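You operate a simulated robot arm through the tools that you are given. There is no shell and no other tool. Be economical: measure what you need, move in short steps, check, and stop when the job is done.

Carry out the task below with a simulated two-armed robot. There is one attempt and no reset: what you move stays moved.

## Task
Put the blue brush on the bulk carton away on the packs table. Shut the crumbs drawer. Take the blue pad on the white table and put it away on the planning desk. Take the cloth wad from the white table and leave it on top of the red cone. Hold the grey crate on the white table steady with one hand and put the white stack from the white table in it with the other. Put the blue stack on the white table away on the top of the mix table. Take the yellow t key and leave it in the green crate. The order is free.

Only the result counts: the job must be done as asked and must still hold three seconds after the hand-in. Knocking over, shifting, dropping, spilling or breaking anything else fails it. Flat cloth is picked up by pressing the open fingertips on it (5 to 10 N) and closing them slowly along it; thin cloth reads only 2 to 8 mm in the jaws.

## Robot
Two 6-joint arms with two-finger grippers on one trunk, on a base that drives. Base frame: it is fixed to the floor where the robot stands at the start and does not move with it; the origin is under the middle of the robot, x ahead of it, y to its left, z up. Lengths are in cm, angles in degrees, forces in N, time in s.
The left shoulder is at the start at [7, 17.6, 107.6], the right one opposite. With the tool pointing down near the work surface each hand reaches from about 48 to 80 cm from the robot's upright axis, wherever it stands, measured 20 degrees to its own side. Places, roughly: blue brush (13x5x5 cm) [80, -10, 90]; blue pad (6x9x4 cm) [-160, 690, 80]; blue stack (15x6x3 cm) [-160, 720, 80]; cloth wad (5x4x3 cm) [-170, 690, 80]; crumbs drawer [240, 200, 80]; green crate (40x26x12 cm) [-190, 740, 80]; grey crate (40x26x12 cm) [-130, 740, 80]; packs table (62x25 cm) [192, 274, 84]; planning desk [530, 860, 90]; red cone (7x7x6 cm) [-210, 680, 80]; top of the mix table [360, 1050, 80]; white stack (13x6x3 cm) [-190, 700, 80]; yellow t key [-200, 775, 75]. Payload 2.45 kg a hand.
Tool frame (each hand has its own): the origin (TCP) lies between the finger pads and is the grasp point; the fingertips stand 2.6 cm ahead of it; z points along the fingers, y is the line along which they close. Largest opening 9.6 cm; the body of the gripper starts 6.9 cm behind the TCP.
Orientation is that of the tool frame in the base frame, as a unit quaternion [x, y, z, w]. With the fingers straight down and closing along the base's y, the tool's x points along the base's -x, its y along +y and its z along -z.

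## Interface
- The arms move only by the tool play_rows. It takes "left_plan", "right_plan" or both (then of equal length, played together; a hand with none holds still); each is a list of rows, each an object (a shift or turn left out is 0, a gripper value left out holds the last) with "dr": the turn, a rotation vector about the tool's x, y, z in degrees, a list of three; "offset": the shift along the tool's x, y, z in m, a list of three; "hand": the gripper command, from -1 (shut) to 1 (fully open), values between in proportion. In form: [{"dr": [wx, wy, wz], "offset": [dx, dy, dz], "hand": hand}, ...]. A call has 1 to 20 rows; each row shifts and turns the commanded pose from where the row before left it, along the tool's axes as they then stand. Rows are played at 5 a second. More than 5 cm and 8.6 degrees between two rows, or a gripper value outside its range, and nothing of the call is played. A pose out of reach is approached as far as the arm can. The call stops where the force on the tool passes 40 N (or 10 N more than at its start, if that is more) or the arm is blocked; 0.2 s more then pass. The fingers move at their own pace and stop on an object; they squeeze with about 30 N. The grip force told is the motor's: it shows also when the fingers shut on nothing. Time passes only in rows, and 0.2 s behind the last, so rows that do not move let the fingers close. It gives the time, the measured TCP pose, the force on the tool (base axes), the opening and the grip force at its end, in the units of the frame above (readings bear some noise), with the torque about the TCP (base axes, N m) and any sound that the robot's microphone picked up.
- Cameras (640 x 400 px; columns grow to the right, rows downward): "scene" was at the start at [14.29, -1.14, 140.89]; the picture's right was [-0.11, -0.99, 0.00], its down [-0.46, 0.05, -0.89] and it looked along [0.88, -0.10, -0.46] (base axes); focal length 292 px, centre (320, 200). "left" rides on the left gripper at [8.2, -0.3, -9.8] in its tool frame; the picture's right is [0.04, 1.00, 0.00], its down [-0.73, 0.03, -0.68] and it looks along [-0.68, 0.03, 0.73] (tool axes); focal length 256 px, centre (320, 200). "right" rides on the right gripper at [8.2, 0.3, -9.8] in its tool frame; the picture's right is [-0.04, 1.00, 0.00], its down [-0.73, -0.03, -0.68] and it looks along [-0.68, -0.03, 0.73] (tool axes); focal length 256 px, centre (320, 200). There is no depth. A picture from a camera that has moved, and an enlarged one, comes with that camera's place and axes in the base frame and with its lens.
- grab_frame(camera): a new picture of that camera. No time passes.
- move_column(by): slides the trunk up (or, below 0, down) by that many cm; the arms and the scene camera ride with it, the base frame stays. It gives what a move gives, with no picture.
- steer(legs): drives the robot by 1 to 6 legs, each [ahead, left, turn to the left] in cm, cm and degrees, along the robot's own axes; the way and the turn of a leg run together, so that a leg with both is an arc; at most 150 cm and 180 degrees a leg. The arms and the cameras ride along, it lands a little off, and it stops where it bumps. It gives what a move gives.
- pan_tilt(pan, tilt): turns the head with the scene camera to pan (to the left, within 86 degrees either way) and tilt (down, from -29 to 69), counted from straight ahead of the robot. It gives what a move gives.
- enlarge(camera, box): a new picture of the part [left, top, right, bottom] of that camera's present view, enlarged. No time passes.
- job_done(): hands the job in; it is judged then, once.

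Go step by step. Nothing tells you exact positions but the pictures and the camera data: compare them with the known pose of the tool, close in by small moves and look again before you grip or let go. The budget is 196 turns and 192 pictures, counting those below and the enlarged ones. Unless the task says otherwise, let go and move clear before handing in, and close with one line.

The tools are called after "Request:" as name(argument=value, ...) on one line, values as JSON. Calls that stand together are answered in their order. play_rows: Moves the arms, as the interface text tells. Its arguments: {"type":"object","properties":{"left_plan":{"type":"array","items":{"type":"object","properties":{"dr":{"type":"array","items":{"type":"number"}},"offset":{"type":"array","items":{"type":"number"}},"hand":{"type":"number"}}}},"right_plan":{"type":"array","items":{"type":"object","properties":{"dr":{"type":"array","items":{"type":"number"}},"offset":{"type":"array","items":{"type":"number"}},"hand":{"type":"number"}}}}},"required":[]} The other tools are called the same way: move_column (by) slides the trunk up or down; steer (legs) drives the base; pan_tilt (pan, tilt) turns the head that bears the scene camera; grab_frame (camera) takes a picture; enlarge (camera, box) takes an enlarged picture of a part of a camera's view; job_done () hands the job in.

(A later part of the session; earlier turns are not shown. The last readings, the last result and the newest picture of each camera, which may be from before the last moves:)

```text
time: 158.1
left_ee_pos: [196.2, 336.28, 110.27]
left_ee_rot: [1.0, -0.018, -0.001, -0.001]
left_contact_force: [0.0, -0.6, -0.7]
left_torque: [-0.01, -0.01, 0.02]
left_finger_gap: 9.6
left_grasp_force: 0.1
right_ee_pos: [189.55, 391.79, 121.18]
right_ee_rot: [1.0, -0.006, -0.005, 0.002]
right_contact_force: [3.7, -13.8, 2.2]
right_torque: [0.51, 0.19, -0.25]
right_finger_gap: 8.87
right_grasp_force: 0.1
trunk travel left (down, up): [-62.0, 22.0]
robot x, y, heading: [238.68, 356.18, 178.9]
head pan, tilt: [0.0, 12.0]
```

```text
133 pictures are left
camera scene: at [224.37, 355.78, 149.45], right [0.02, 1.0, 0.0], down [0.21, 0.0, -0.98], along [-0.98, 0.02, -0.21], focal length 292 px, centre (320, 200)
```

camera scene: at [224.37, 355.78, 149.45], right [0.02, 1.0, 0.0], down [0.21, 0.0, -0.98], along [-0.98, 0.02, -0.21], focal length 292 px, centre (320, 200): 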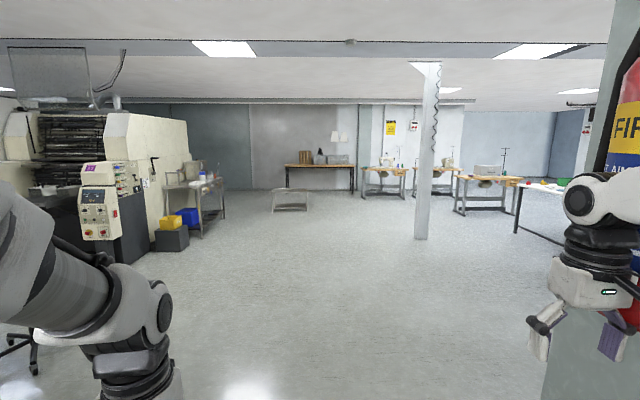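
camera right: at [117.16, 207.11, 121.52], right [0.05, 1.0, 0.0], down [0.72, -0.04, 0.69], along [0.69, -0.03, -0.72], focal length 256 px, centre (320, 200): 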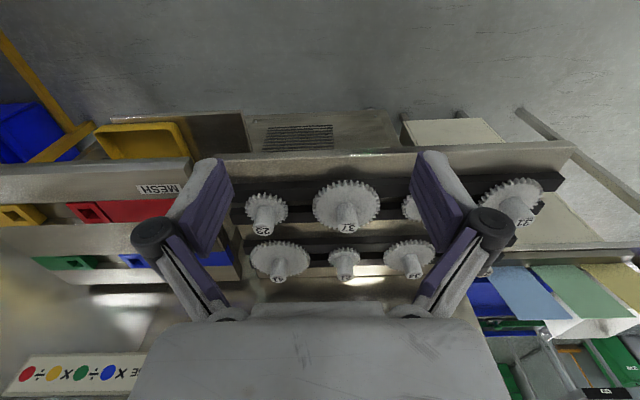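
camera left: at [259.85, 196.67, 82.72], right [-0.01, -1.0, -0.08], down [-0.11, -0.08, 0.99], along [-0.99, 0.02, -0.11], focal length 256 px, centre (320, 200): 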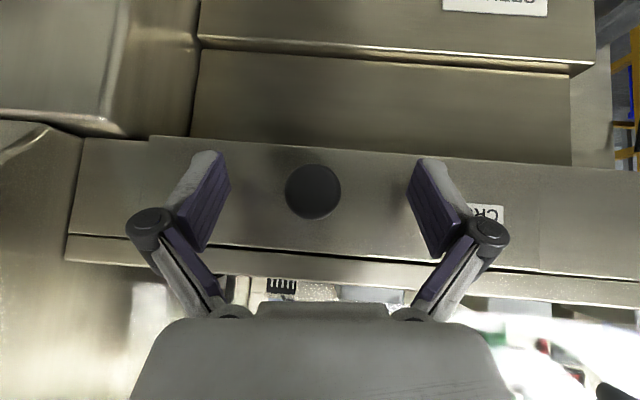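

My right finger grazed the pillar. I'll shift a little away, bring the right hand inward, and go on.

Request:
steer(legs=[[0, 5, 0]])

Request:
play_rows(right_plan=[{"offset": [0, 0.03, 0]}, {"offset": [0, 0.03, 0]}, {"offset": [0, 0.03, 0]}, {"offset": [0, 0.03, 0]}, {}])

Request:
steer(legs=[[140, 0, 0], [0, 0, -50]])

Request:
grab_frame(camera="scene")

```text
time: 159.0
left_ee_pos: [195.93, 332.02, 110.25]
left_ee_rot: [1.0, -0.017, 0.001, 0.002]
left_contact_force: [-0.6, 0.6, -0.8]
left_torque: [-0.03, 0.0, -0.04]
left_finger_gap: 9.6
left_grasp_force: 0.0
right_ee_pos: [189.26, 387.33, 120.9]
right_ee_rot: [1.0, -0.005, -0.004, 0.005]
right_contact_force: [0.6, 1.3, 0.1]
right_torque: [-0.08, 0.01, -0.04]
right_finger_gap: 9.61
right_grasp_force: 0.1
trunk travel left (down, up): [-62.0, 22.0]
robot x, y, heading: [238.42, 350.84, 179.0]
head pan, tilt: [0.0, 12.0]
```

```text
time: 160.2
left_ee_pos: [195.94, 331.67, 110.15]
left_ee_rot: [1.0, -0.017, 0.0, 0.001]
left_contact_force: [0.1, -0.8, -0.3]
left_torque: [0.01, -0.01, 0.02]
left_finger_gap: 9.61
left_grasp_force: 0.1
right_ee_pos: [189.29, 374.95, 120.88]
right_ee_rot: [1.0, -0.006, -0.004, 0.004]
right_contact_force: [0.6, -0.3, 0.6]
right_torque: [-0.01, 0.02, -0.02]
right_finger_gap: 9.6
right_grasp_force: 0.0
trunk travel left (down, up): [-62.0, 22.0]
robot x, y, heading: [238.18, 350.86, 178.5]
head pan, tilt: [0.0, 12.0]
```

```text
time: 169.4
left_ee_pos: [59.13, 372.4, 110.31]
left_ee_rot: [0.899, -0.437, 0.001, 0.0]
left_contact_force: [0.2, -0.2, 0.2]
left_torque: [0.02, 0.0, -0.01]
left_finger_gap: 9.59
left_grasp_force: 0.1
right_ee_pos: [88.14, 405.42, 120.89]
right_ee_rot: [0.904, -0.428, -0.006, 0.001]
right_contact_force: [-0.1, -0.3, 0.2]
right_torque: [0.0, 0.02, 0.05]
right_finger_gap: 9.58
right_grasp_force: 0.3
trunk travel left (down, up): [-62.0, 22.0]
robot x, y, heading: [101.18, 352.93, 129.1]
head pan, tilt: [0.0, 12.0]
```

```text
132 pictures are left
camera scene: at [92.4, 363.59, 149.43], right [0.78, 0.63, 0.0], down [0.13, -0.16, -0.98], along [-0.62, 0.76, -0.21], focal length 292 px, centre (320, 200)
```

scene: 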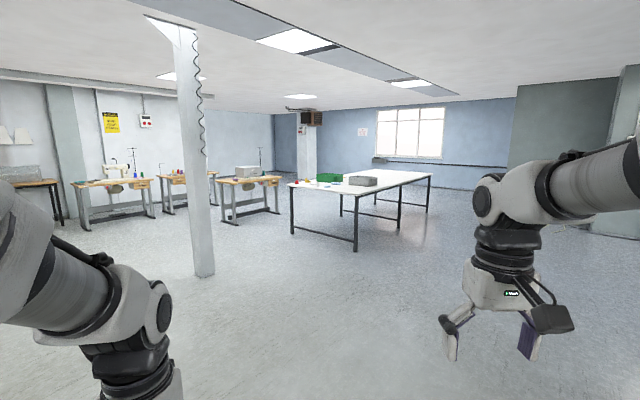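

The white table's front edge is near y≈680 with x from -225 to -107. I'll drive over to stand before it.

Request:
steer(legs=[[0, 0, 5.5], [150, 0, 0], [150, 0, 0], [30, 0, 0], [0, 0, -44.5]])

Request:
pan_tilt(pan=5, tilt=30)

Request:
grab_frame(camera="scene")

```text
time: 188.2
left_ee_pos: [-163.97, 623.63, 110.34]
left_ee_rot: [0.727, -0.687, 0.001, 0.0]
left_contact_force: [-0.9, -0.2, -0.3]
left_torque: [0.0, 0.02, 0.0]
left_finger_gap: 9.59
left_grasp_force: 0.0
right_ee_pos: [-121.34, 634.31, 121.03]
right_ee_rot: [0.735, -0.678, -0.005, -0.001]
right_contact_force: [0.2, 1.1, 0.3]
right_torque: [-0.02, -0.02, -0.01]
right_finger_gap: 9.59
right_grasp_force: 0.0
trunk travel left (down, up): [-62.0, 22.0]
robot x, y, heading: [-140.74, 583.2, 94.2]
head pan, tilt: [0.0, 12.0]
```

```text
time: 189.0
left_ee_pos: [-164.02, 623.68, 110.26]
left_ee_rot: [0.727, -0.687, 0.0, 0.0]
left_contact_force: [-1.1, 0.0, -0.3]
left_torque: [0.0, -0.02, 0.0]
left_finger_gap: 9.59
left_grasp_force: 0.1
right_ee_pos: [-121.33, 634.08, 120.98]
right_ee_rot: [0.735, -0.678, -0.005, -0.001]
right_contact_force: [0.7, 0.5, 0.3]
right_torque: [0.0, 0.01, 0.01]
right_finger_gap: 9.62
right_grasp_force: 0.1
trunk travel left (down, up): [-62.0, 22.0]
robot x, y, heading: [-140.86, 583.44, 94.3]
head pan, tilt: [5.0, 30.0]
```

```text
131 pictures are left
camera scene: at [-142.42, 597.17, 146.53], right [0.99, 0.16, 0.0], down [0.08, -0.49, -0.87], along [-0.14, 0.86, -0.5], focal length 292 px, centre (320, 200)
```

scene: 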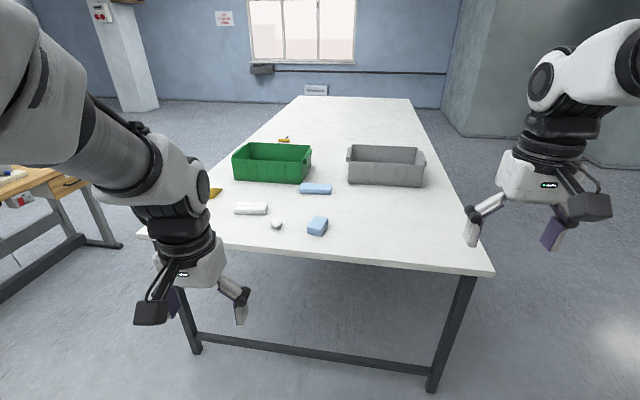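

All the table items are visible. I'll zoom in for detail before approaching.

Request:
enlarge(camera="scene", box=[190, 120, 450, 280])

Request:
grab_frame(camera="left")

```text
2.46 times, centred on (320, 200) of scene
camera zoom: at [-142.42, 597.17, 146.53], right [0.99, 0.16, 0.0], down [0.08, -0.49, -0.87], along [-0.14, 0.86, -0.5], focal length 719 px, centre (320, 200)
```

zoom: 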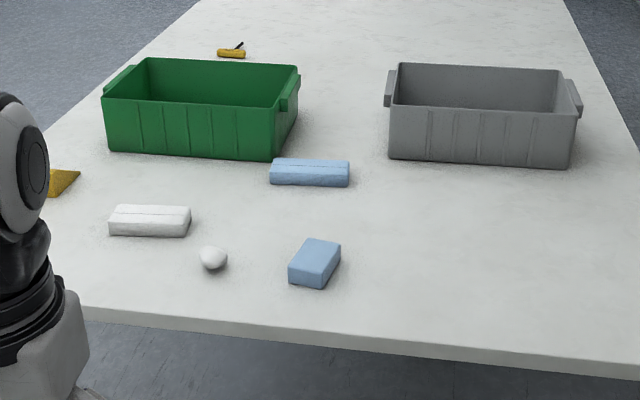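

```text
129 pictures are left
camera left: at [-163.14, 615.75, 120.08], right [-1.0, -0.1, 0.0], down [-0.07, 0.73, 0.68], along [-0.07, 0.68, -0.73], focal length 256 px, centre (320, 200)
```

left: 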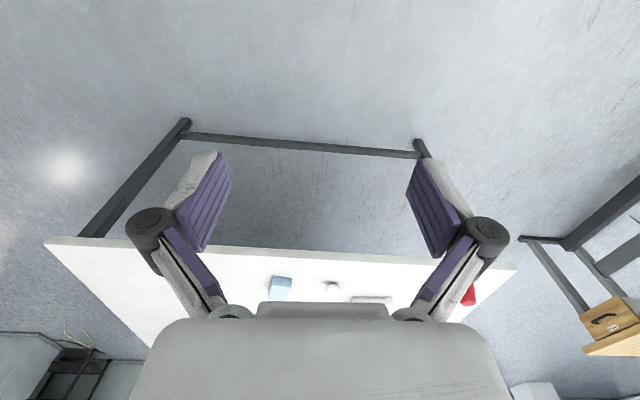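

Next I'll check how much room is on the left side of the white table, needed for the T key.

Request:
pan_tilt(pan=55, tilt=25)

Request:
grab_frame(camera="scene")

Request:
steer(legs=[[0, -45, 0]])

Request:
pan_tilt(pan=20, tilt=20)

Request:
grab_frame(camera="scene")

```text
time: 190.2
left_ee_pos: [-163.91, 623.66, 110.31]
left_ee_rot: [0.727, -0.686, 0.0, 0.0]
left_contact_force: [-0.2, 0.1, -0.4]
left_torque: [-0.02, 0.01, 0.0]
left_finger_gap: 9.58
left_grasp_force: 0.1
right_ee_pos: [-121.16, 634.36, 120.86]
right_ee_rot: [0.735, -0.678, -0.006, 0.0]
right_contact_force: [-0.6, -0.1, 0.2]
right_torque: [0.02, -0.03, -0.01]
right_finger_gap: 9.58
right_grasp_force: 0.1
trunk travel left (down, up): [-62.0, 22.0]
robot x, y, heading: [-140.68, 583.13, 94.0]
head pan, tilt: [55.0, 25.0]
```

```text
128 pictures are left
camera scene: at [-148.89, 592.97, 147.32], right [0.51, 0.86, 0.0], down [0.36, -0.22, -0.91], along [-0.78, 0.46, -0.42], focal length 292 px, centre (320, 200)
```

scene: 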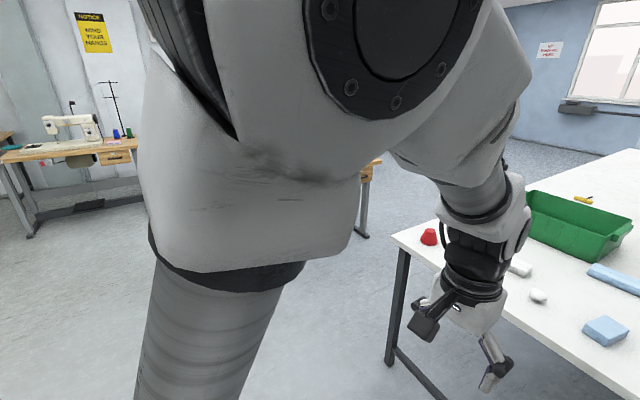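

```text
time: 193.0
left_ee_pos: [-117.99, 627.03, 110.27]
left_ee_rot: [0.73, -0.683, 0.0, 0.0]
left_contact_force: [1.0, 0.0, -0.3]
left_torque: [-0.01, 0.02, 0.03]
left_finger_gap: 9.59
left_grasp_force: 0.0
right_ee_pos: [-75.42, 637.9, 120.91]
right_ee_rot: [0.737, -0.676, -0.005, -0.001]
right_contact_force: [0.4, -0.5, 0.7]
right_torque: [-0.01, 0.03, -0.03]
right_finger_gap: 9.6
right_grasp_force: 0.0
trunk travel left (down, up): [-62.0, 22.0]
robot x, y, heading: [-94.58, 586.94, 94.4]
head pan, tilt: [55.0, 25.0]
```

```text
time: 194.0
left_ee_pos: [-117.95, 627.04, 110.34]
left_ee_rot: [0.73, -0.683, 0.001, 0.0]
left_contact_force: [-0.2, 0.1, -0.4]
left_torque: [0.0, 0.03, -0.01]
left_finger_gap: 9.58
left_grasp_force: 0.1
right_ee_pos: [-75.56, 637.86, 120.96]
right_ee_rot: [0.737, -0.676, -0.005, 0.0]
right_contact_force: [0.0, 0.3, 0.3]
right_torque: [0.0, 0.0, -0.02]
right_finger_gap: 9.61
right_grasp_force: 0.1
trunk travel left (down, up): [-62.0, 22.0]
robot x, y, heading: [-94.47, 587.08, 94.6]
head pan, tilt: [20.0, 20.0]
```

```text
127 pictures are left
camera scene: at [-98.59, 600.27, 148.13], right [0.91, 0.42, 0.0], down [0.14, -0.31, -0.94], along [-0.39, 0.85, -0.34], focal length 292 px, centre (320, 200)
```

scene: 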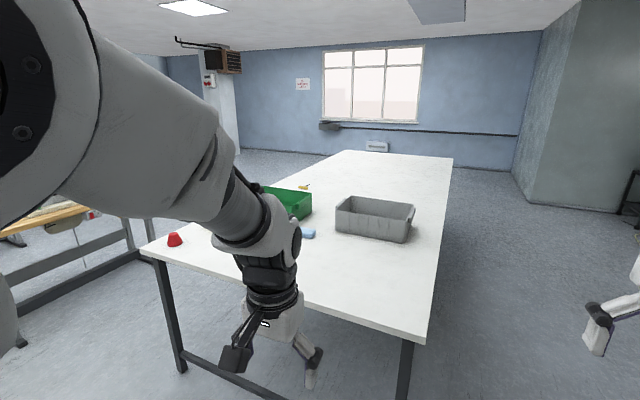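

The gap left of the table is about 95 cm. First I'll handle the front items: go to about [-200, 627] facing the table.

Request:
steer(legs=[[0, 0, -4.5], [38, 0, 0], [0, 104, 0]])

Request:
pan_tilt(pan=0, tilt=40)

Request:
grab_frame(camera="scene")

Request:
grab_frame(camera="right")

```text
time: 201.8
left_ee_pos: [-215.78, 668.26, 110.41]
left_ee_rot: [-0.7, 0.715, 0.0, 0.001]
left_contact_force: [-0.2, -0.2, -1.0]
left_torque: [0.0, 0.03, 0.01]
left_finger_gap: 9.59
left_grasp_force: 0.0
right_ee_pos: [-172.26, 675.45, 121.0]
right_ee_rot: [0.707, -0.707, -0.006, 0.0]
right_contact_force: [0.1, 0.4, 0.4]
right_torque: [0.01, 0.03, 0.04]
right_finger_gap: 9.61
right_grasp_force: 0.1
trunk travel left (down, up): [-62.0, 22.0]
robot x, y, heading: [-195.53, 626.4, 89.4]
head pan, tilt: [20.0, 20.0]
```

```text
time: 202.6
left_ee_pos: [-215.83, 668.34, 110.41]
left_ee_rot: [-0.7, 0.714, 0.0, -0.001]
left_contact_force: [-1.2, -0.4, -0.1]
left_torque: [0.0, -0.03, 0.01]
left_finger_gap: 9.62
left_grasp_force: 0.0
right_ee_pos: [-172.37, 675.37, 120.94]
right_ee_rot: [-0.707, 0.707, 0.005, 0.0]
right_contact_force: [-1.2, 0.4, 0.1]
right_torque: [0.0, 0.01, -0.03]
right_finger_gap: 9.61
right_grasp_force: 0.0
trunk travel left (down, up): [-62.0, 22.0]
robot x, y, heading: [-196.3, 626.26, 89.6]
head pan, tilt: [0.0, 40.0]
```

```text
126 pictures are left
camera scene: at [-195.48, 639.67, 145.0], right [1.0, -0.01, 0.0], down [0.0, -0.64, -0.77], along [0.0, 0.77, -0.64], focal length 292 px, centre (320, 200)
```

scene: 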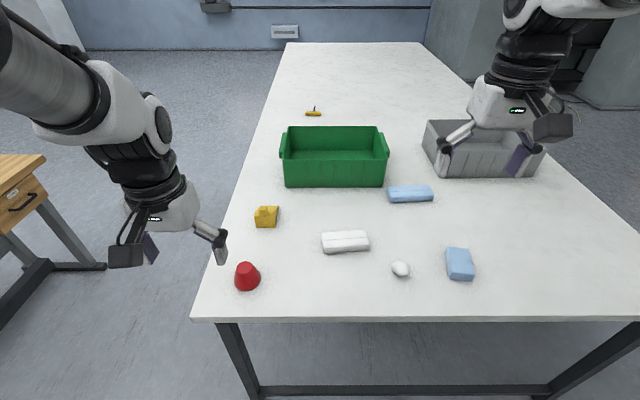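

```text
125 pictures are left
camera right: at [-172.65, 667.22, 130.66], right [-1.0, 0.04, 0.01], down [0.03, 0.73, 0.68], along [0.02, 0.68, -0.73], focal length 256 px, centre (320, 200)
```

right: 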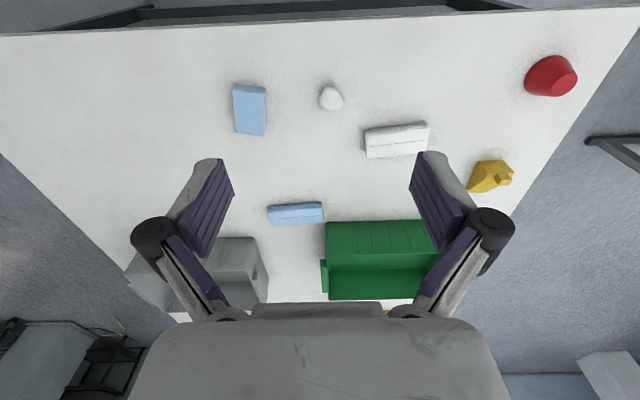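

Triangulated: the table top is z≈80, the cloth wad is at [-174.4, 686.6], the cone at [-213.7, 683.6], white stack [-188, 696], pad [-158, 688], blue stack [-164, 718]. I'll bring the right hand above the wad.

Request:
play_rows(right_plan=[{"offset": [-0.037, 0.007, 0]}, {"offset": [-0.037, 0.007, 0]}, {"offset": [-0.038, 0.006, 0]}, {"offset": [0, 0, 0.045]}, {"offset": [0, 0, 0.045]}, {"offset": [0, 0, 0.045]}, {"offset": [0, 0, 0.045]}, {"offset": [0, 0, 0.045]}, {"offset": [0, 0, 0.045]}, {}])

Request:
grab_frame(camera="right")

```text
time: 204.8
left_ee_pos: [-215.75, 668.22, 110.2]
left_ee_rot: [-0.7, 0.714, 0.0, -0.001]
left_contact_force: [-0.7, -0.3, 1.2]
left_torque: [0.0, -0.01, 0.0]
left_finger_gap: 9.59
left_grasp_force: 0.1
right_ee_pos: [-174.76, 686.42, 94.24]
right_ee_rot: [0.707, -0.707, -0.005, 0.0]
right_contact_force: [0.3, -0.3, -0.3]
right_torque: [0.03, 0.01, -0.02]
right_finger_gap: 9.59
right_grasp_force: 0.0
trunk travel left (down, up): [-62.0, 22.0]
robot x, y, heading: [-195.6, 626.35, 89.4]
head pan, tilt: [0.0, 40.0]
```

```text
124 pictures are left
camera right: at [-175.08, 678.19, 103.87], right [-1.0, 0.04, 0.01], down [0.03, 0.73, 0.69], along [0.02, 0.68, -0.73], focal length 256 px, centre (320, 200)
```

right: 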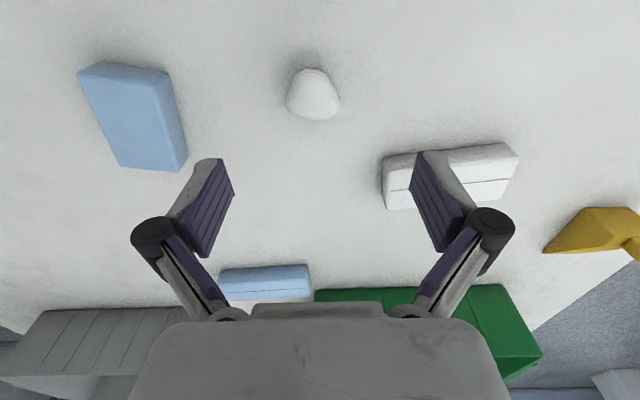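

The wad is centred under the hand. Lowering and closing.

Request:
play_rows(right_plan=[{"offset": [0, 0, 0.04]}, {"offset": [0, 0, 0.04]}, {"offset": [0, 0.0, 0.02]}, {"offset": [0, 0, 0.012]}, {}, {"hand": -1}, {}, {}, {}])

Request:
grab_frame(camera="right")

```text
time: 206.8
left_ee_pos: [-215.75, 668.3, 110.39]
left_ee_rot: [-0.7, 0.714, 0.001, 0.0]
left_contact_force: [0.4, 0.1, -0.4]
left_torque: [-0.01, 0.0, -0.02]
left_finger_gap: 9.57
left_grasp_force: 0.0
right_ee_pos: [-174.55, 686.79, 82.98]
right_ee_rot: [0.707, -0.707, -0.005, -0.001]
right_contact_force: [0.6, 1.4, 8.2]
right_torque: [0.06, -0.03, -0.04]
right_finger_gap: 4.23
right_grasp_force: 30.2
trunk travel left (down, up): [-62.0, 22.0]
robot x, y, heading: [-195.66, 626.3, 89.8]
head pan, tilt: [0.0, 40.0]
```

```text
123 pictures are left
camera right: at [-175.0, 678.58, 92.7], right [-1.0, 0.04, 0.01], down [0.03, 0.73, 0.69], along [0.02, 0.69, -0.73], focal length 256 px, centre (320, 200)
```

right: 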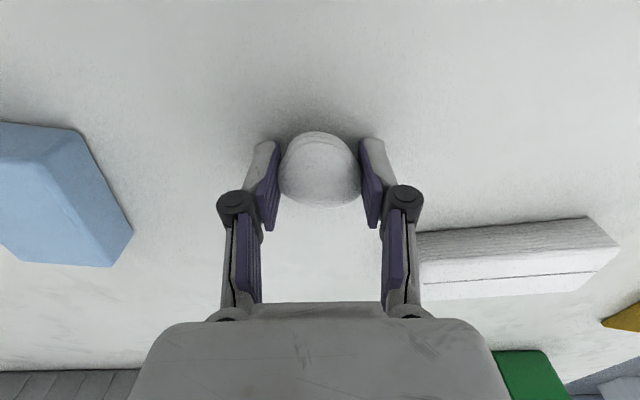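

The wad is held. I'll lift it, move the left hand aside, and bring the wad over the cone.

Request:
play_rows(right_plan=[{"offset": [0, 0, -0.04]}, {"offset": [0, 0, -0.04]}, {"offset": [0, 0, -0.04]}, {"offset": [0, 0, -0.04]}, {"offset": [0, 0, -0.04]}, {}, {"offset": [0.003, 0.049, 0]}, {"offset": [0.003, 0.049, 0]}, {"offset": [0.003, 0.049, 0]}, {"offset": [0.003, 0.049, 0]}, {"offset": [0.003, 0.049, 0]}, {"offset": [0.003, 0.049, 0]}, {"offset": [0.003, 0.049, 0]}, {"offset": [0.003, 0.049, 0]}, {}], left_plan=[{"offset": [0, 0.04, -0.02]}, {"offset": [0, 0.04, -0.02]}, {"offset": [0, 0.04, -0.02]}, {"offset": [0, 0.04, -0.02]}, {"offset": [0, 0.04, 0]}, {"offset": [0, 0.04, 0]}, {}, {}, {}, {}, {}, {}, {}, {}, {}])

Request:
grab_frame(camera="right")

Request:
grab_frame(camera="scene")

```text
time: 210.0
left_ee_pos: [-239.6, 672.53, 116.26]
left_ee_rot: [-0.699, 0.715, 0.0, -0.001]
left_contact_force: [0.1, -0.3, -0.3]
left_torque: [-0.02, 0.0, -0.01]
left_finger_gap: 9.6
left_grasp_force: 0.1
left hand out of reach, approached as far as the arm can: row 1, 2, 3, 4, 6
right_ee_pos: [-198.04, 695.26, 105.52]
right_ee_rot: [-0.707, 0.707, 0.005, 0.0]
right_contact_force: [0.0, 0.1, 0.1]
right_torque: [0.0, -0.01, 0.03]
right_finger_gap: 4.22
right_grasp_force: 29.9
right hand out of reach, approached as far as the arm can: row 9, 10, 11, 12, 13, 14
trunk travel left (down, up): [-62.0, 22.0]
robot x, y, heading: [-195.72, 626.38, 89.6]
head pan, tilt: [0.0, 40.0]
```

```text
122 pictures are left
camera right: at [-198.48, 687.01, 115.31], right [-1.0, 0.04, 0.01], down [0.03, 0.73, 0.68], along [0.02, 0.68, -0.73], focal length 256 px, centre (320, 200)
```

right: 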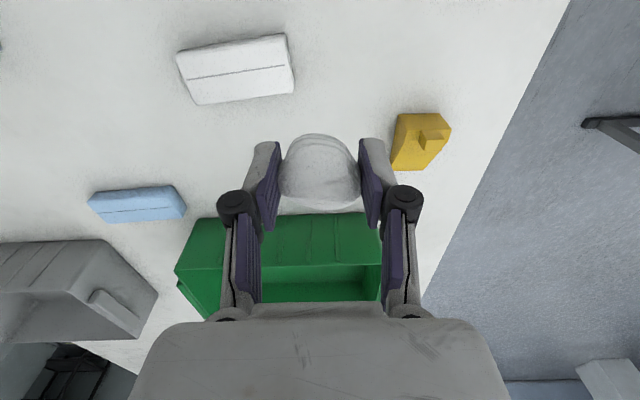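

```text
121 pictures are left
camera scene: at [-195.46, 639.56, 145.0], right [1.0, -0.01, 0.0], down [0.0, -0.64, -0.77], along [0.0, 0.77, -0.64], focal length 292 px, centre (320, 200)
```

scene: 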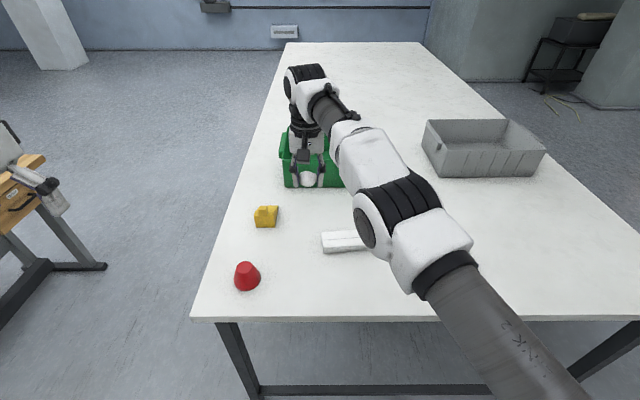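

The right arm can't cross that far, so I'll bring the hand back to the right and shift the whole base left 23 cm.

Request:
play_rows(right_plan=[{"offset": [0, -0.046, 0]}, {"offset": [0, -0.046, 0]}, {"offset": [0, -0.046, 0]}, {"offset": [0, -0.046, 0]}, {"offset": [0, -0.046, 0]}, {}])

Request:
steer(legs=[[0, 23, 0]])

Request:
grab_frame(camera="right")

Request:
grab_frame(camera="scene")

```text
time: 211.4
left_ee_pos: [-239.85, 672.74, 116.23]
left_ee_rot: [-0.7, 0.715, 0.0, -0.001]
left_contact_force: [0.3, -0.5, -0.6]
left_torque: [0.0, -0.05, -0.01]
left_finger_gap: 9.59
left_grasp_force: 0.1
right_ee_pos: [-176.46, 700.24, 107.2]
right_ee_rot: [0.708, -0.706, -0.004, 0.0]
right_contact_force: [0.1, 0.3, 0.6]
right_torque: [0.0, -0.04, -0.01]
right_finger_gap: 4.21
right_grasp_force: 30.4
right hand out of reach, approached as far as the arm can: row 1, 2, 3, 4, 5
trunk travel left (down, up): [-62.0, 22.0]
robot x, y, heading: [-195.69, 626.54, 89.6]
head pan, tilt: [0.0, 40.0]
```

```text
time: 213.1
left_ee_pos: [-262.1, 672.73, 116.22]
left_ee_rot: [-0.7, 0.714, 0.001, -0.001]
left_contact_force: [0.0, 0.8, 0.0]
left_torque: [0.05, -0.05, 0.0]
left_finger_gap: 9.58
left_grasp_force: 0.1
right_ee_pos: [-198.96, 700.4, 107.18]
right_ee_rot: [0.708, -0.707, -0.004, 0.0]
right_contact_force: [-1.0, 0.5, -0.3]
right_torque: [0.03, -0.05, -0.03]
right_finger_gap: 4.24
right_grasp_force: 30.0
trunk travel left (down, up): [-62.0, 22.0]
robot x, y, heading: [-218.02, 626.13, 90.0]
head pan, tilt: [0.0, 40.0]
```

```text
120 pictures are left
camera right: at [-199.27, 692.28, 116.91], right [-1.0, 0.04, 0.01], down [0.03, 0.73, 0.68], along [0.02, 0.68, -0.73], focal length 256 px, centre (320, 200)
```

right: 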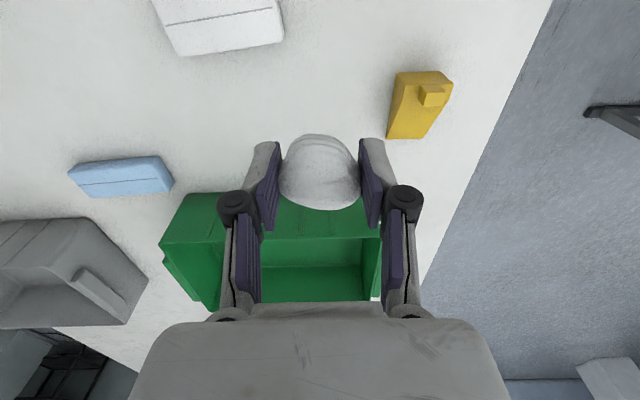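

```text
119 pictures are left
camera scene: at [-217.87, 639.8, 144.99], right [1.0, 0.0, 0.0], down [0.0, -0.64, -0.77], along [0.0, 0.77, -0.64], focal length 292 px, centre (320, 200)
```

scene: 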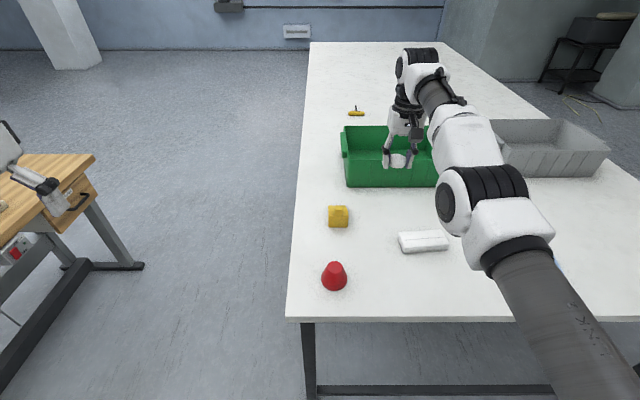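

The cone is almost straight ahead of the base now. I'll first pull the hand back toward it and re-read.

Request:
play_rows(right_plan=[{"offset": [0.04, 0, 0]}, {"offset": [0.04, 0, 0]}, {"offset": [0.04, 0, 0]}, {"offset": [0.04, 0, 0]}, {}])

```text
time: 214.3
left_ee_pos: [-262.29, 672.72, 116.21]
left_ee_rot: [-0.7, 0.714, 0.0, 0.0]
left_contact_force: [0.5, -0.1, 0.4]
left_torque: [0.01, 0.0, -0.01]
left_finger_gap: 9.59
left_grasp_force: 0.1
right_ee_pos: [-198.99, 700.53, 107.18]
right_ee_rot: [0.708, -0.707, -0.005, 0.001]
right_contact_force: [-0.3, -0.1, -0.1]
right_torque: [-0.02, -0.02, 0.0]
right_finger_gap: 4.21
right_grasp_force: 30.0
right hand out of reach, approached as far as the arm can: row 1, 2, 3, 4
trunk travel left (down, up): [-62.0, 22.0]
robot x, y, heading: [-217.98, 626.31, 89.7]
head pan, tilt: [0.0, 40.0]
```

The command sits inside the arm's inner limit. I'll set it back to a good place (21 right, 60 ahead) and shift the base further left instead.

Request:
play_rows(right_plan=[{"offset": [-0.045, 0, 0]}, {"offset": [-0.045, 0, 0]}, {"offset": [-0.045, 0, 0]}, {"offset": [-0.045, 0, 0]}, {"offset": [0, -0.04, 0]}, {"offset": [0, -0.04, 0]}, {"offset": [0, -0.04, 0]}, {"offset": [0, -0.04, 0]}, {}])

```text
time: 216.3
left_ee_pos: [-262.21, 672.84, 116.25]
left_ee_rot: [-0.7, 0.714, -0.001, -0.001]
left_contact_force: [-0.5, -0.2, -0.9]
left_torque: [-0.02, -0.02, 0.03]
left_finger_gap: 9.61
left_grasp_force: 0.2
right_ee_pos: [-182.39, 700.38, 105.75]
right_ee_rot: [0.709, -0.706, -0.004, 0.0]
right_contact_force: [0.0, 0.3, 0.0]
right_torque: [0.05, 0.0, 0.01]
right_finger_gap: 4.23
right_grasp_force: 29.9
right hand out of reach, approached as far as the arm can: row 1, 2, 3, 4, 8
trunk travel left (down, up): [-62.0, 22.0]
robot x, y, heading: [-217.98, 626.46, 90.0]
head pan, tilt: [0.0, 40.0]
```

Request:
play_rows(right_plan=[{"offset": [0.04, 0.02, 0]}, {"offset": [0.04, 0.03, 0]}, {"offset": [0.03, 0.03, 0]}, {"offset": [0, 0.03, 0]}, {"offset": [0, 0.03, 0]}, {}])

Request:
steer(legs=[[0, 16, 0]])

Request:
grab_frame(camera="right")

```text
time: 217.7
left_ee_pos: [-262.07, 672.64, 116.21]
left_ee_rot: [-0.7, 0.714, -0.001, -0.001]
left_contact_force: [0.1, -0.5, 0.8]
left_torque: [0.03, 0.02, -0.01]
left_finger_gap: 9.61
left_grasp_force: 0.0
right_ee_pos: [-196.18, 689.0, 105.56]
right_ee_rot: [0.708, -0.707, -0.005, 0.0]
right_contact_force: [-0.4, -0.2, -1.1]
right_torque: [-0.01, -0.01, 0.0]
right_finger_gap: 4.23
right_grasp_force: 30.7
trunk travel left (down, up): [-62.0, 22.0]
robot x, y, heading: [-218.01, 626.13, 89.8]
head pan, tilt: [0.0, 40.0]
```

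```text
time: 219.1
left_ee_pos: [-277.44, 672.87, 116.22]
left_ee_rot: [-0.699, 0.715, -0.001, -0.001]
left_contact_force: [-0.3, -0.4, 0.5]
left_torque: [0.02, 0.03, -0.01]
left_finger_gap: 9.59
left_grasp_force: 0.0
right_ee_pos: [-211.72, 689.05, 105.49]
right_ee_rot: [-0.706, 0.708, 0.005, -0.001]
right_contact_force: [-0.3, 0.0, 0.0]
right_torque: [0.03, 0.02, 0.0]
right_finger_gap: 4.23
right_grasp_force: 30.0
trunk travel left (down, up): [-62.0, 22.0]
robot x, y, heading: [-233.63, 626.52, 89.5]
head pan, tilt: [0.0, 40.0]
```

```text
118 pictures are left
camera right: at [-211.97, 680.84, 115.22], right [-1.0, 0.04, 0.01], down [0.04, 0.73, 0.68], along [0.02, 0.68, -0.73], focal length 256 px, centre (320, 200)
```

right: 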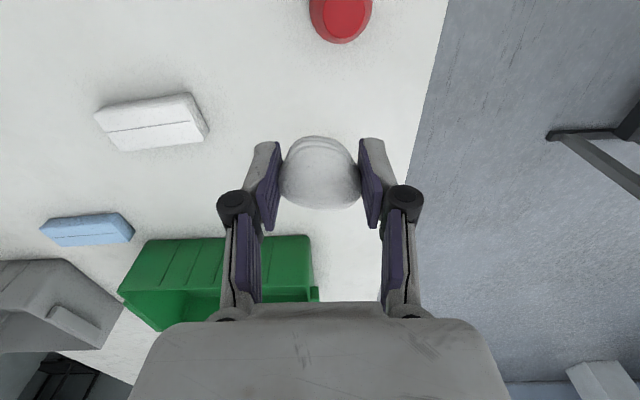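

The cone top is at about [-214, 684.2, 86]. I'll centre over it and lower to z 92.

Request:
play_rows(right_plan=[{"offset": [0.024, 0.012, 0]}, {"offset": [0.024, 0.011, 0]}, {"offset": [0, 0, 0.045]}, {"offset": [0, 0, 0.045]}, {"offset": [0, 0, 0.04]}, {}])

Request:
grab_frame(camera="right")

Request:
enlarge(camera="scene", box=[280, 200, 440, 300])

```text
time: 220.5
left_ee_pos: [-277.56, 672.97, 116.3]
left_ee_rot: [-0.699, 0.715, 0.001, -0.001]
left_contact_force: [0.3, 0.6, 0.3]
left_torque: [0.01, 0.0, 0.02]
left_finger_gap: 9.61
left_grasp_force: 0.1
right_ee_pos: [-213.99, 684.17, 92.44]
right_ee_rot: [-0.707, 0.707, 0.004, 0.0]
right_contact_force: [0.0, -0.3, -0.6]
right_torque: [0.03, 0.0, 0.0]
right_finger_gap: 4.22
right_grasp_force: 29.6
trunk travel left (down, up): [-62.0, 22.0]
robot x, y, heading: [-233.52, 626.63, 89.4]
head pan, tilt: [0.0, 40.0]
```

```text
117 pictures are left
camera right: at [-214.53, 675.95, 102.14], right [-1.0, 0.04, 0.01], down [0.03, 0.73, 0.68], along [0.02, 0.68, -0.73], focal length 256 px, centre (320, 200)
```

right: 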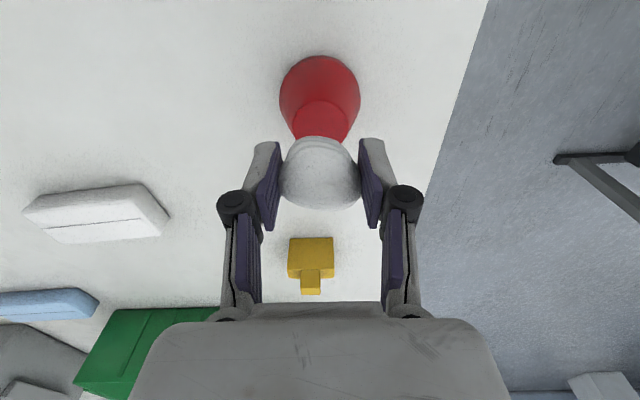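

```text
4.00 times, centred on (360, 250) of scene
camera zoom: at [-233.4, 639.84, 144.99], right [1.0, -0.01, 0.0], down [0.0, -0.64, -0.77], along [0.01, 0.77, -0.64], focal length 1169 px, centre (160, 0)
```

zoom: 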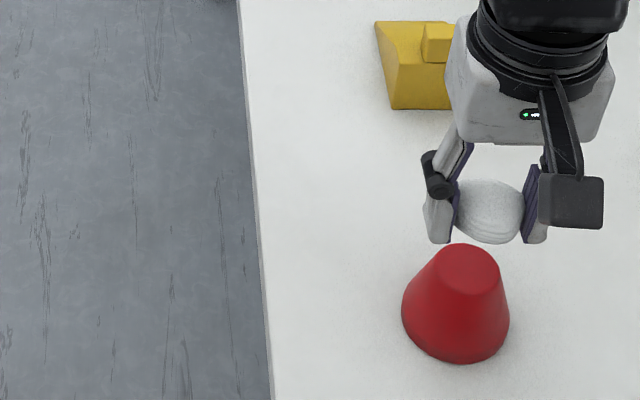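

Well aligned. I'll lower the last 3 cm gently onto the cone.

Request:
play_rows(right_plan=[{"offset": [0, 0, 0.012]}, {"offset": [0, 0, 0.008]}, {"offset": [0, 0, 0.005]}, {}])

Request:
enlarge(camera="scene", box=[320, 220, 440, 295])

```text
time: 221.5
left_ee_pos: [-277.46, 672.97, 116.1]
left_ee_rot: [-0.699, 0.715, 0.0, -0.001]
left_contact_force: [0.3, -0.2, 0.7]
left_torque: [0.0, 0.01, 0.01]
left_finger_gap: 9.62
left_grasp_force: 0.1
right_ee_pos: [-214.05, 684.4, 90.03]
right_ee_rot: [-0.707, 0.708, 0.004, 0.0]
right_contact_force: [0.5, 0.2, -1.0]
right_torque: [-0.01, -0.03, 0.01]
right_finger_gap: 4.23
right_grasp_force: 30.5
trunk travel left (down, up): [-62.0, 22.0]
robot x, y, heading: [-233.82, 626.09, 89.7]
head pan, tilt: [0.0, 40.0]
```

```text
5.33 times, centred on (380, 258) of scene
camera zoom: at [-233.41, 639.88, 144.99], right [1.0, -0.01, 0.0], down [0.0, -0.64, -0.77], along [0.01, 0.77, -0.64], focal length 1558 px, centre (0, -107)
```

zoom: 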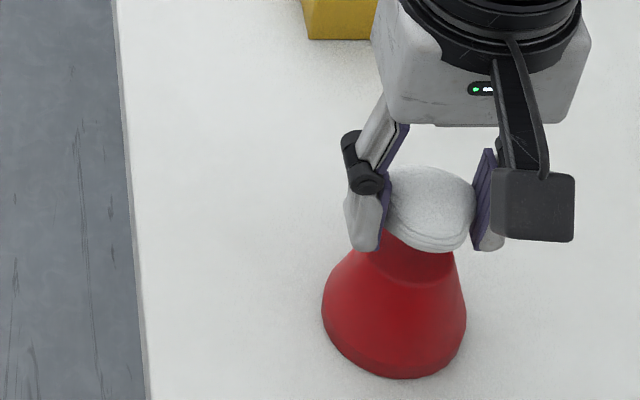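

Request:
play_rows(right_plan=[{"offset": [0, 0.002, 0.004]}, {"offset": [0, 0, 0.004]}, {"offset": [0, 0, 0.003]}, {}])

Request:
enlarge(camera="scene", box=[320, 220, 440, 295])

```text
time: 222.5
left_ee_pos: [-277.6, 672.9, 116.26]
left_ee_rot: [-0.699, 0.715, -0.001, -0.002]
left_contact_force: [0.2, -0.2, 0.6]
left_torque: [-0.01, 0.0, 0.01]
left_finger_gap: 9.59
left_grasp_force: 0.1
right_ee_pos: [-214.35, 684.28, 88.98]
right_ee_rot: [0.707, -0.707, -0.004, 0.001]
right_contact_force: [0.3, -0.4, 0.5]
right_torque: [0.02, 0.0, 0.05]
right_finger_gap: 4.24
right_grasp_force: 29.9
trunk travel left (down, up): [-62.0, 22.0]
robot x, y, heading: [-233.51, 626.22, 89.9]
head pan, tilt: [0.0, 40.0]
```

```text
5.33 times, centred on (380, 258) of scene
camera zoom: at [-233.41, 639.88, 144.99], right [1.0, -0.01, 0.0], down [0.0, -0.64, -0.77], along [0.01, 0.77, -0.64], focal length 1558 px, centre (0, -107)
```

zoom: 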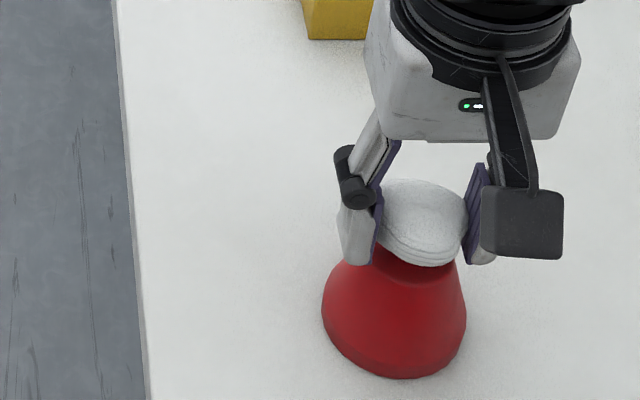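

Request:
play_rows(right_plan=[{"offset": [0, 0, 0.003]}, {"offset": [0, 0, 0.002]}, {}])

Request:
enlarge(camera="scene", box=[320, 220, 440, 295])

```text
time: 223.3
left_ee_pos: [-277.58, 672.77, 116.3]
left_ee_rot: [-0.699, 0.715, 0.0, -0.001]
left_contact_force: [0.0, 0.1, 0.1]
left_torque: [-0.02, -0.02, 0.02]
left_finger_gap: 9.6
left_grasp_force: 0.0
right_ee_pos: [-214.5, 684.34, 88.52]
right_ee_rot: [-0.707, 0.707, 0.005, 0.0]
right_contact_force: [1.9, 0.1, 7.1]
right_torque: [0.07, -0.14, 0.0]
right_finger_gap: 4.23
right_grasp_force: 30.5
trunk travel left (down, up): [-62.0, 22.0]
robot x, y, heading: [-233.67, 626.61, 89.9]
head pan, tilt: [0.0, 40.0]
```

```text
5.33 times, centred on (380, 258) of scene
camera zoom: at [-233.4, 639.78, 145.01], right [1.0, -0.01, 0.0], down [0.0, -0.64, -0.77], along [0.01, 0.77, -0.64], focal length 1558 px, centre (0, -107)
```

zoom: 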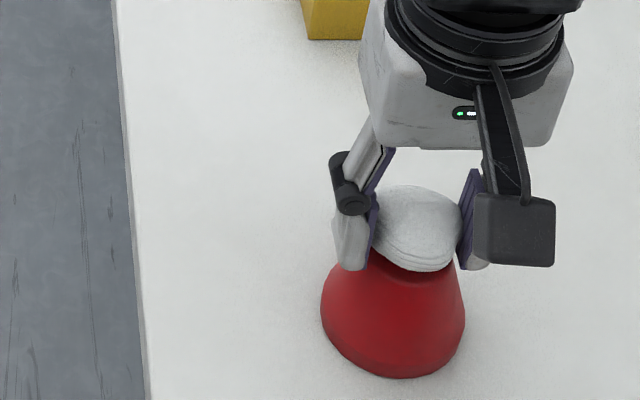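

Light contact (7 N), centred on the cone. I'll open slowly and rise.

Request:
play_rows(right_plan=[{"hand": -0.08}, {"hand": 0.0}, {"hand": 0.15}, {"hand": 0.5}, {"hand": 0.8}, {}, {"offset": [0, 0, -0.02]}, {"offset": [0, 0, -0.04]}, {"offset": [0, 0, -0.04]}, {"offset": [0, 0, -0.04]}, {"offset": [0, 0, -0.04]}, {}])

Request:
enlarge(camera="scene", box=[320, 190, 480, 290])

Request:
grab_frame(camera="right")

```text
time: 225.9
left_ee_pos: [-277.56, 673.07, 116.2]
left_ee_rot: [-0.699, 0.715, 0.0, -0.001]
left_contact_force: [0.5, 0.0, -0.4]
left_torque: [-0.04, 0.02, -0.02]
left_finger_gap: 9.59
left_grasp_force: 0.1
right_ee_pos: [-214.2, 684.22, 106.53]
right_ee_rot: [0.707, -0.707, -0.004, 0.001]
right_contact_force: [-0.3, -0.7, 0.1]
right_torque: [-0.02, 0.01, 0.03]
right_finger_gap: 8.67
right_grasp_force: 0.0
trunk travel left (down, up): [-62.0, 22.0]
robot x, y, heading: [-233.76, 626.22, 89.7]
head pan, tilt: [0.0, 40.0]
```

```text
4.00 times, centred on (400, 240) of scene
camera zoom: at [-233.38, 639.96, 144.98], right [1.0, -0.01, 0.0], down [0.0, -0.64, -0.77], along [0.01, 0.77, -0.64], focal length 1169 px, centre (0, 40)
```

zoom: 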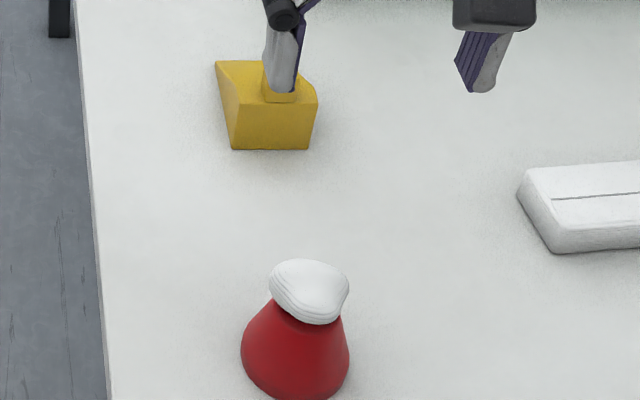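

```text
111 pictures are left
camera right: at [-214.58, 675.96, 116.32], right [-1.0, 0.04, 0.01], down [0.03, 0.73, 0.68], along [0.02, 0.68, -0.73], focal length 256 px, centre (320, 200)
```

right: 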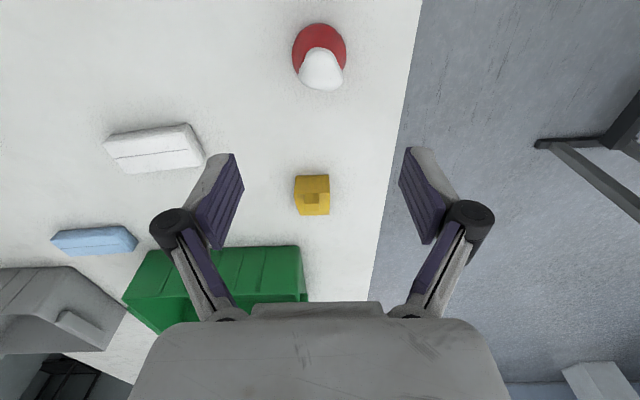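

The wad sits on the cone. Next is the T key: I'll tuck the left hand in and go up the corridor left of the table.

Request:
play_rows(left_plan=[{"offset": [0, -0.04, 0]}, {"offset": [0, -0.04, 0]}, {"offset": [0, -0.04, 0]}, {"offset": [0, -0.04, 0]}, {"offset": [0, -0.03, 0]}, {}])

Request:
pan_tilt(pan=45, tilt=35)

Request:
grab_frame(camera="scene")

```text
time: 227.3
left_ee_pos: [-258.69, 672.52, 116.22]
left_ee_rot: [-0.699, 0.715, -0.001, 0.0]
left_contact_force: [-0.2, -0.6, 0.2]
left_torque: [-0.01, -0.03, -0.02]
left_finger_gap: 9.61
left_grasp_force: 0.1
right_ee_pos: [-214.39, 684.06, 106.6]
right_ee_rot: [-0.706, 0.708, 0.004, 0.0]
right_contact_force: [0.4, 0.4, 0.9]
right_torque: [-0.01, -0.01, 0.0]
right_finger_gap: 8.63
right_grasp_force: 0.0
trunk travel left (down, up): [-62.0, 22.0]
robot x, y, heading: [-233.84, 626.34, 89.5]
head pan, tilt: [0.0, 40.0]
```

```text
time: 228.4
left_ee_pos: [-258.81, 672.58, 116.15]
left_ee_rot: [-0.699, 0.715, 0.0, -0.002]
left_contact_force: [0.9, 0.5, 0.7]
left_torque: [0.0, -0.02, 0.0]
left_finger_gap: 9.58
left_grasp_force: 0.1
right_ee_pos: [-214.38, 684.07, 106.62]
right_ee_rot: [0.707, -0.707, -0.004, 0.0]
right_contact_force: [-0.2, 0.4, -1.6]
right_torque: [0.0, 0.02, -0.05]
right_finger_gap: 8.63
right_grasp_force: 0.2
trunk travel left (down, up): [-62.0, 22.0]
robot x, y, heading: [-233.63, 626.43, 89.7]
head pan, tilt: [45.0, 35.0]
```

```text
110 pictures are left
camera scene: at [-239.65, 637.65, 145.74], right [0.71, 0.7, 0.0], down [0.4, -0.41, -0.82], along [-0.57, 0.58, -0.57], focal length 292 px, centre (320, 200)
```

scene: 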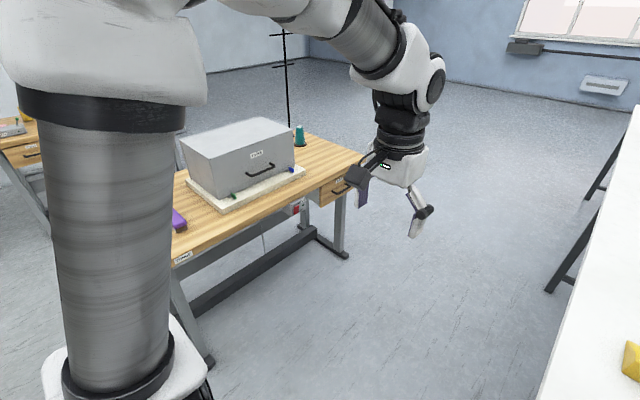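

The corridor is about 88 cm wide. I'll go along its middle (x≈-272) carefully.

Request:
steer(legs=[[0, 38, 0.4], [60, 0, 0]])

Request:
pan_tilt(pan=0, tilt=45)

Request:
grab_frame(camera="scene")

```text
time: 233.9
left_ee_pos: [-297.37, 733.41, 116.2]
left_ee_rot: [-0.699, 0.715, 0.0, 0.0]
left_contact_force: [-0.4, 0.2, 0.0]
left_torque: [-0.01, 0.0, 0.0]
left_finger_gap: 9.59
left_grasp_force: 0.1
right_ee_pos: [-252.93, 744.9, 106.61]
right_ee_rot: [-0.707, 0.707, 0.004, -0.001]
right_contact_force: [0.5, 0.3, -0.3]
right_torque: [0.01, 0.0, 0.01]
right_finger_gap: 8.63
right_grasp_force: 0.2
trunk travel left (down, up): [-62.0, 22.0]
robot x, y, heading: [-272.17, 687.22, 89.6]
head pan, tilt: [45.0, 35.0]
```

```text
time: 235.0
left_ee_pos: [-297.35, 733.55, 116.02]
left_ee_rot: [-0.699, 0.715, 0.0, -0.001]
left_contact_force: [0.1, 1.0, -0.4]
left_torque: [0.03, -0.01, -0.01]
left_finger_gap: 9.6
left_grasp_force: 0.2
right_ee_pos: [-252.9, 744.9, 106.69]
right_ee_rot: [-0.707, 0.708, 0.004, -0.001]
right_contact_force: [-0.2, -0.6, -0.3]
right_torque: [0.04, 0.0, 0.01]
right_finger_gap: 8.62
right_grasp_force: 0.0
trunk travel left (down, up): [-62.0, 22.0]
robot x, y, heading: [-272.48, 687.52, 89.2]
head pan, tilt: [0.0, 45.0]
```

```text
109 pictures are left
camera scene: at [-272.13, 700.36, 144.26], right [1.0, -0.01, 0.0], down [0.0, -0.71, -0.71], along [0.0, 0.71, -0.71], focal length 292 px, centre (320, 200)
```

scene: 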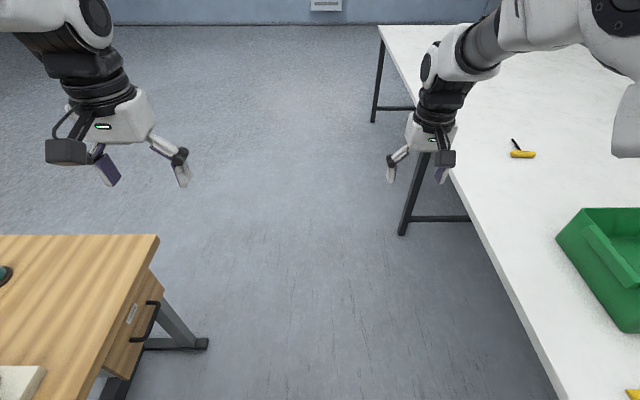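

The corridor is clear, and the T key is near [-198, 788]. I'll drive past the bench and turn to face the table.

Request:
steer(legs=[[121, 0, 0.4], [0, 0, -90]])

Request:
grab_frame(camera="scene")

Request:
grab_frame(camera="right")

```text
time: 245.0
left_ee_pos: [-223.24, 830.49, 116.1]
left_ee_rot: [0.03, 1.0, 0.001, 0.0]
left_contact_force: [0.2, -0.7, -0.7]
left_torque: [0.0, 0.01, -0.01]
left_finger_gap: 9.62
left_grasp_force: 0.0
right_ee_pos: [-213.4, 785.55, 106.54]
right_ee_rot: [0.019, 1.0, 0.003, 0.003]
right_contact_force: [0.7, -0.5, 0.4]
right_torque: [0.01, 0.02, -0.01]
right_finger_gap: 8.64
right_grasp_force: 0.2
trunk travel left (down, up): [-62.0, 22.0]
robot x, y, heading: [-270.49, 807.19, -2.6]
head pan, tilt: [0.0, 45.0]
```

```text
108 pictures are left
camera scene: at [-256.97, 806.5, 144.26], right [-0.04, -1.0, 0.0], down [-0.71, 0.03, -0.71], along [0.71, -0.03, -0.71], focal length 292 px, centre (320, 200)
```

scene: 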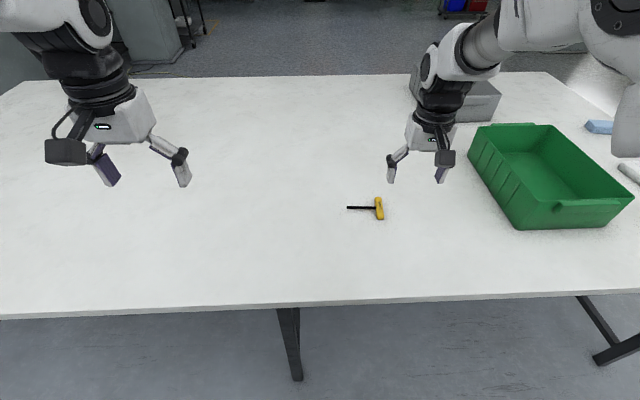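

```text
107 pictures are left
camera right: at [-221.71, 786.15, 116.32], right [0.08, 1.0, 0.01], down [0.73, -0.06, 0.68], along [0.68, -0.05, -0.73], focal length 256 px, centre (320, 200)
```

right: 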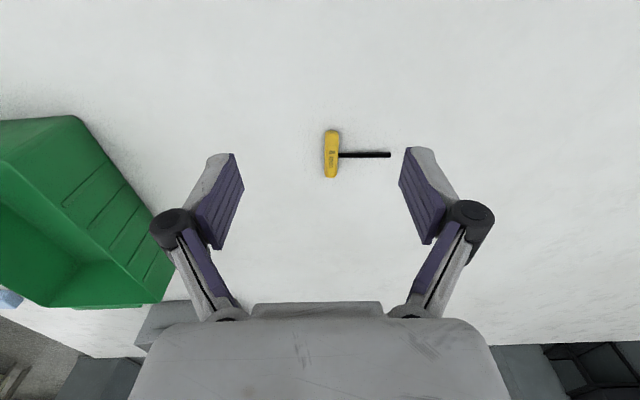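

The T key's yellow handle lies at about [-198.8, 786.3], along x, with the shaft toward +y. I'll grip its near half, clear of the shaft.

Request:
play_rows(right_plan=[{"offset": [-0.041, 0.0044, 0]}, {"offset": [-0.041, 0.0044, 0]}, {"offset": [-0.04, 0.0044, 0]}, {"offset": [0, 0, 0.05]}, {"offset": [0, 0, 0.05]}, {"offset": [0, 0, 0.045]}, {}])

Request:
grab_frame(camera="right")

```text
time: 246.6
left_ee_pos: [-223.47, 830.42, 116.18]
left_ee_rot: [0.03, 1.0, 0.0, 0.0]
left_contact_force: [-0.3, 0.0, -0.7]
left_torque: [0.02, -0.02, 0.02]
left_finger_gap: 9.62
left_grasp_force: 0.0
right_ee_pos: [-201.14, 786.57, 92.47]
right_ee_rot: [0.02, 1.0, 0.003, 0.003]
right_contact_force: [-0.3, 0.6, 0.4]
right_torque: [0.01, 0.02, 0.04]
right_finger_gap: 8.65
right_grasp_force: 0.1
trunk travel left (down, up): [-62.0, 22.0]
robot x, y, heading: [-269.92, 807.0, -2.8]
head pan, tilt: [0.0, 45.0]
```

```text
106 pictures are left
camera right: at [-209.53, 787.23, 102.23], right [0.08, 1.0, 0.01], down [0.73, -0.06, 0.68], along [0.68, -0.05, -0.73], focal length 256 px, centre (320, 200)
```

right: 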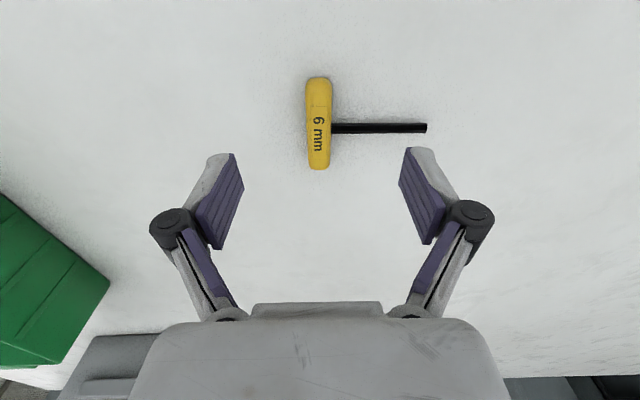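

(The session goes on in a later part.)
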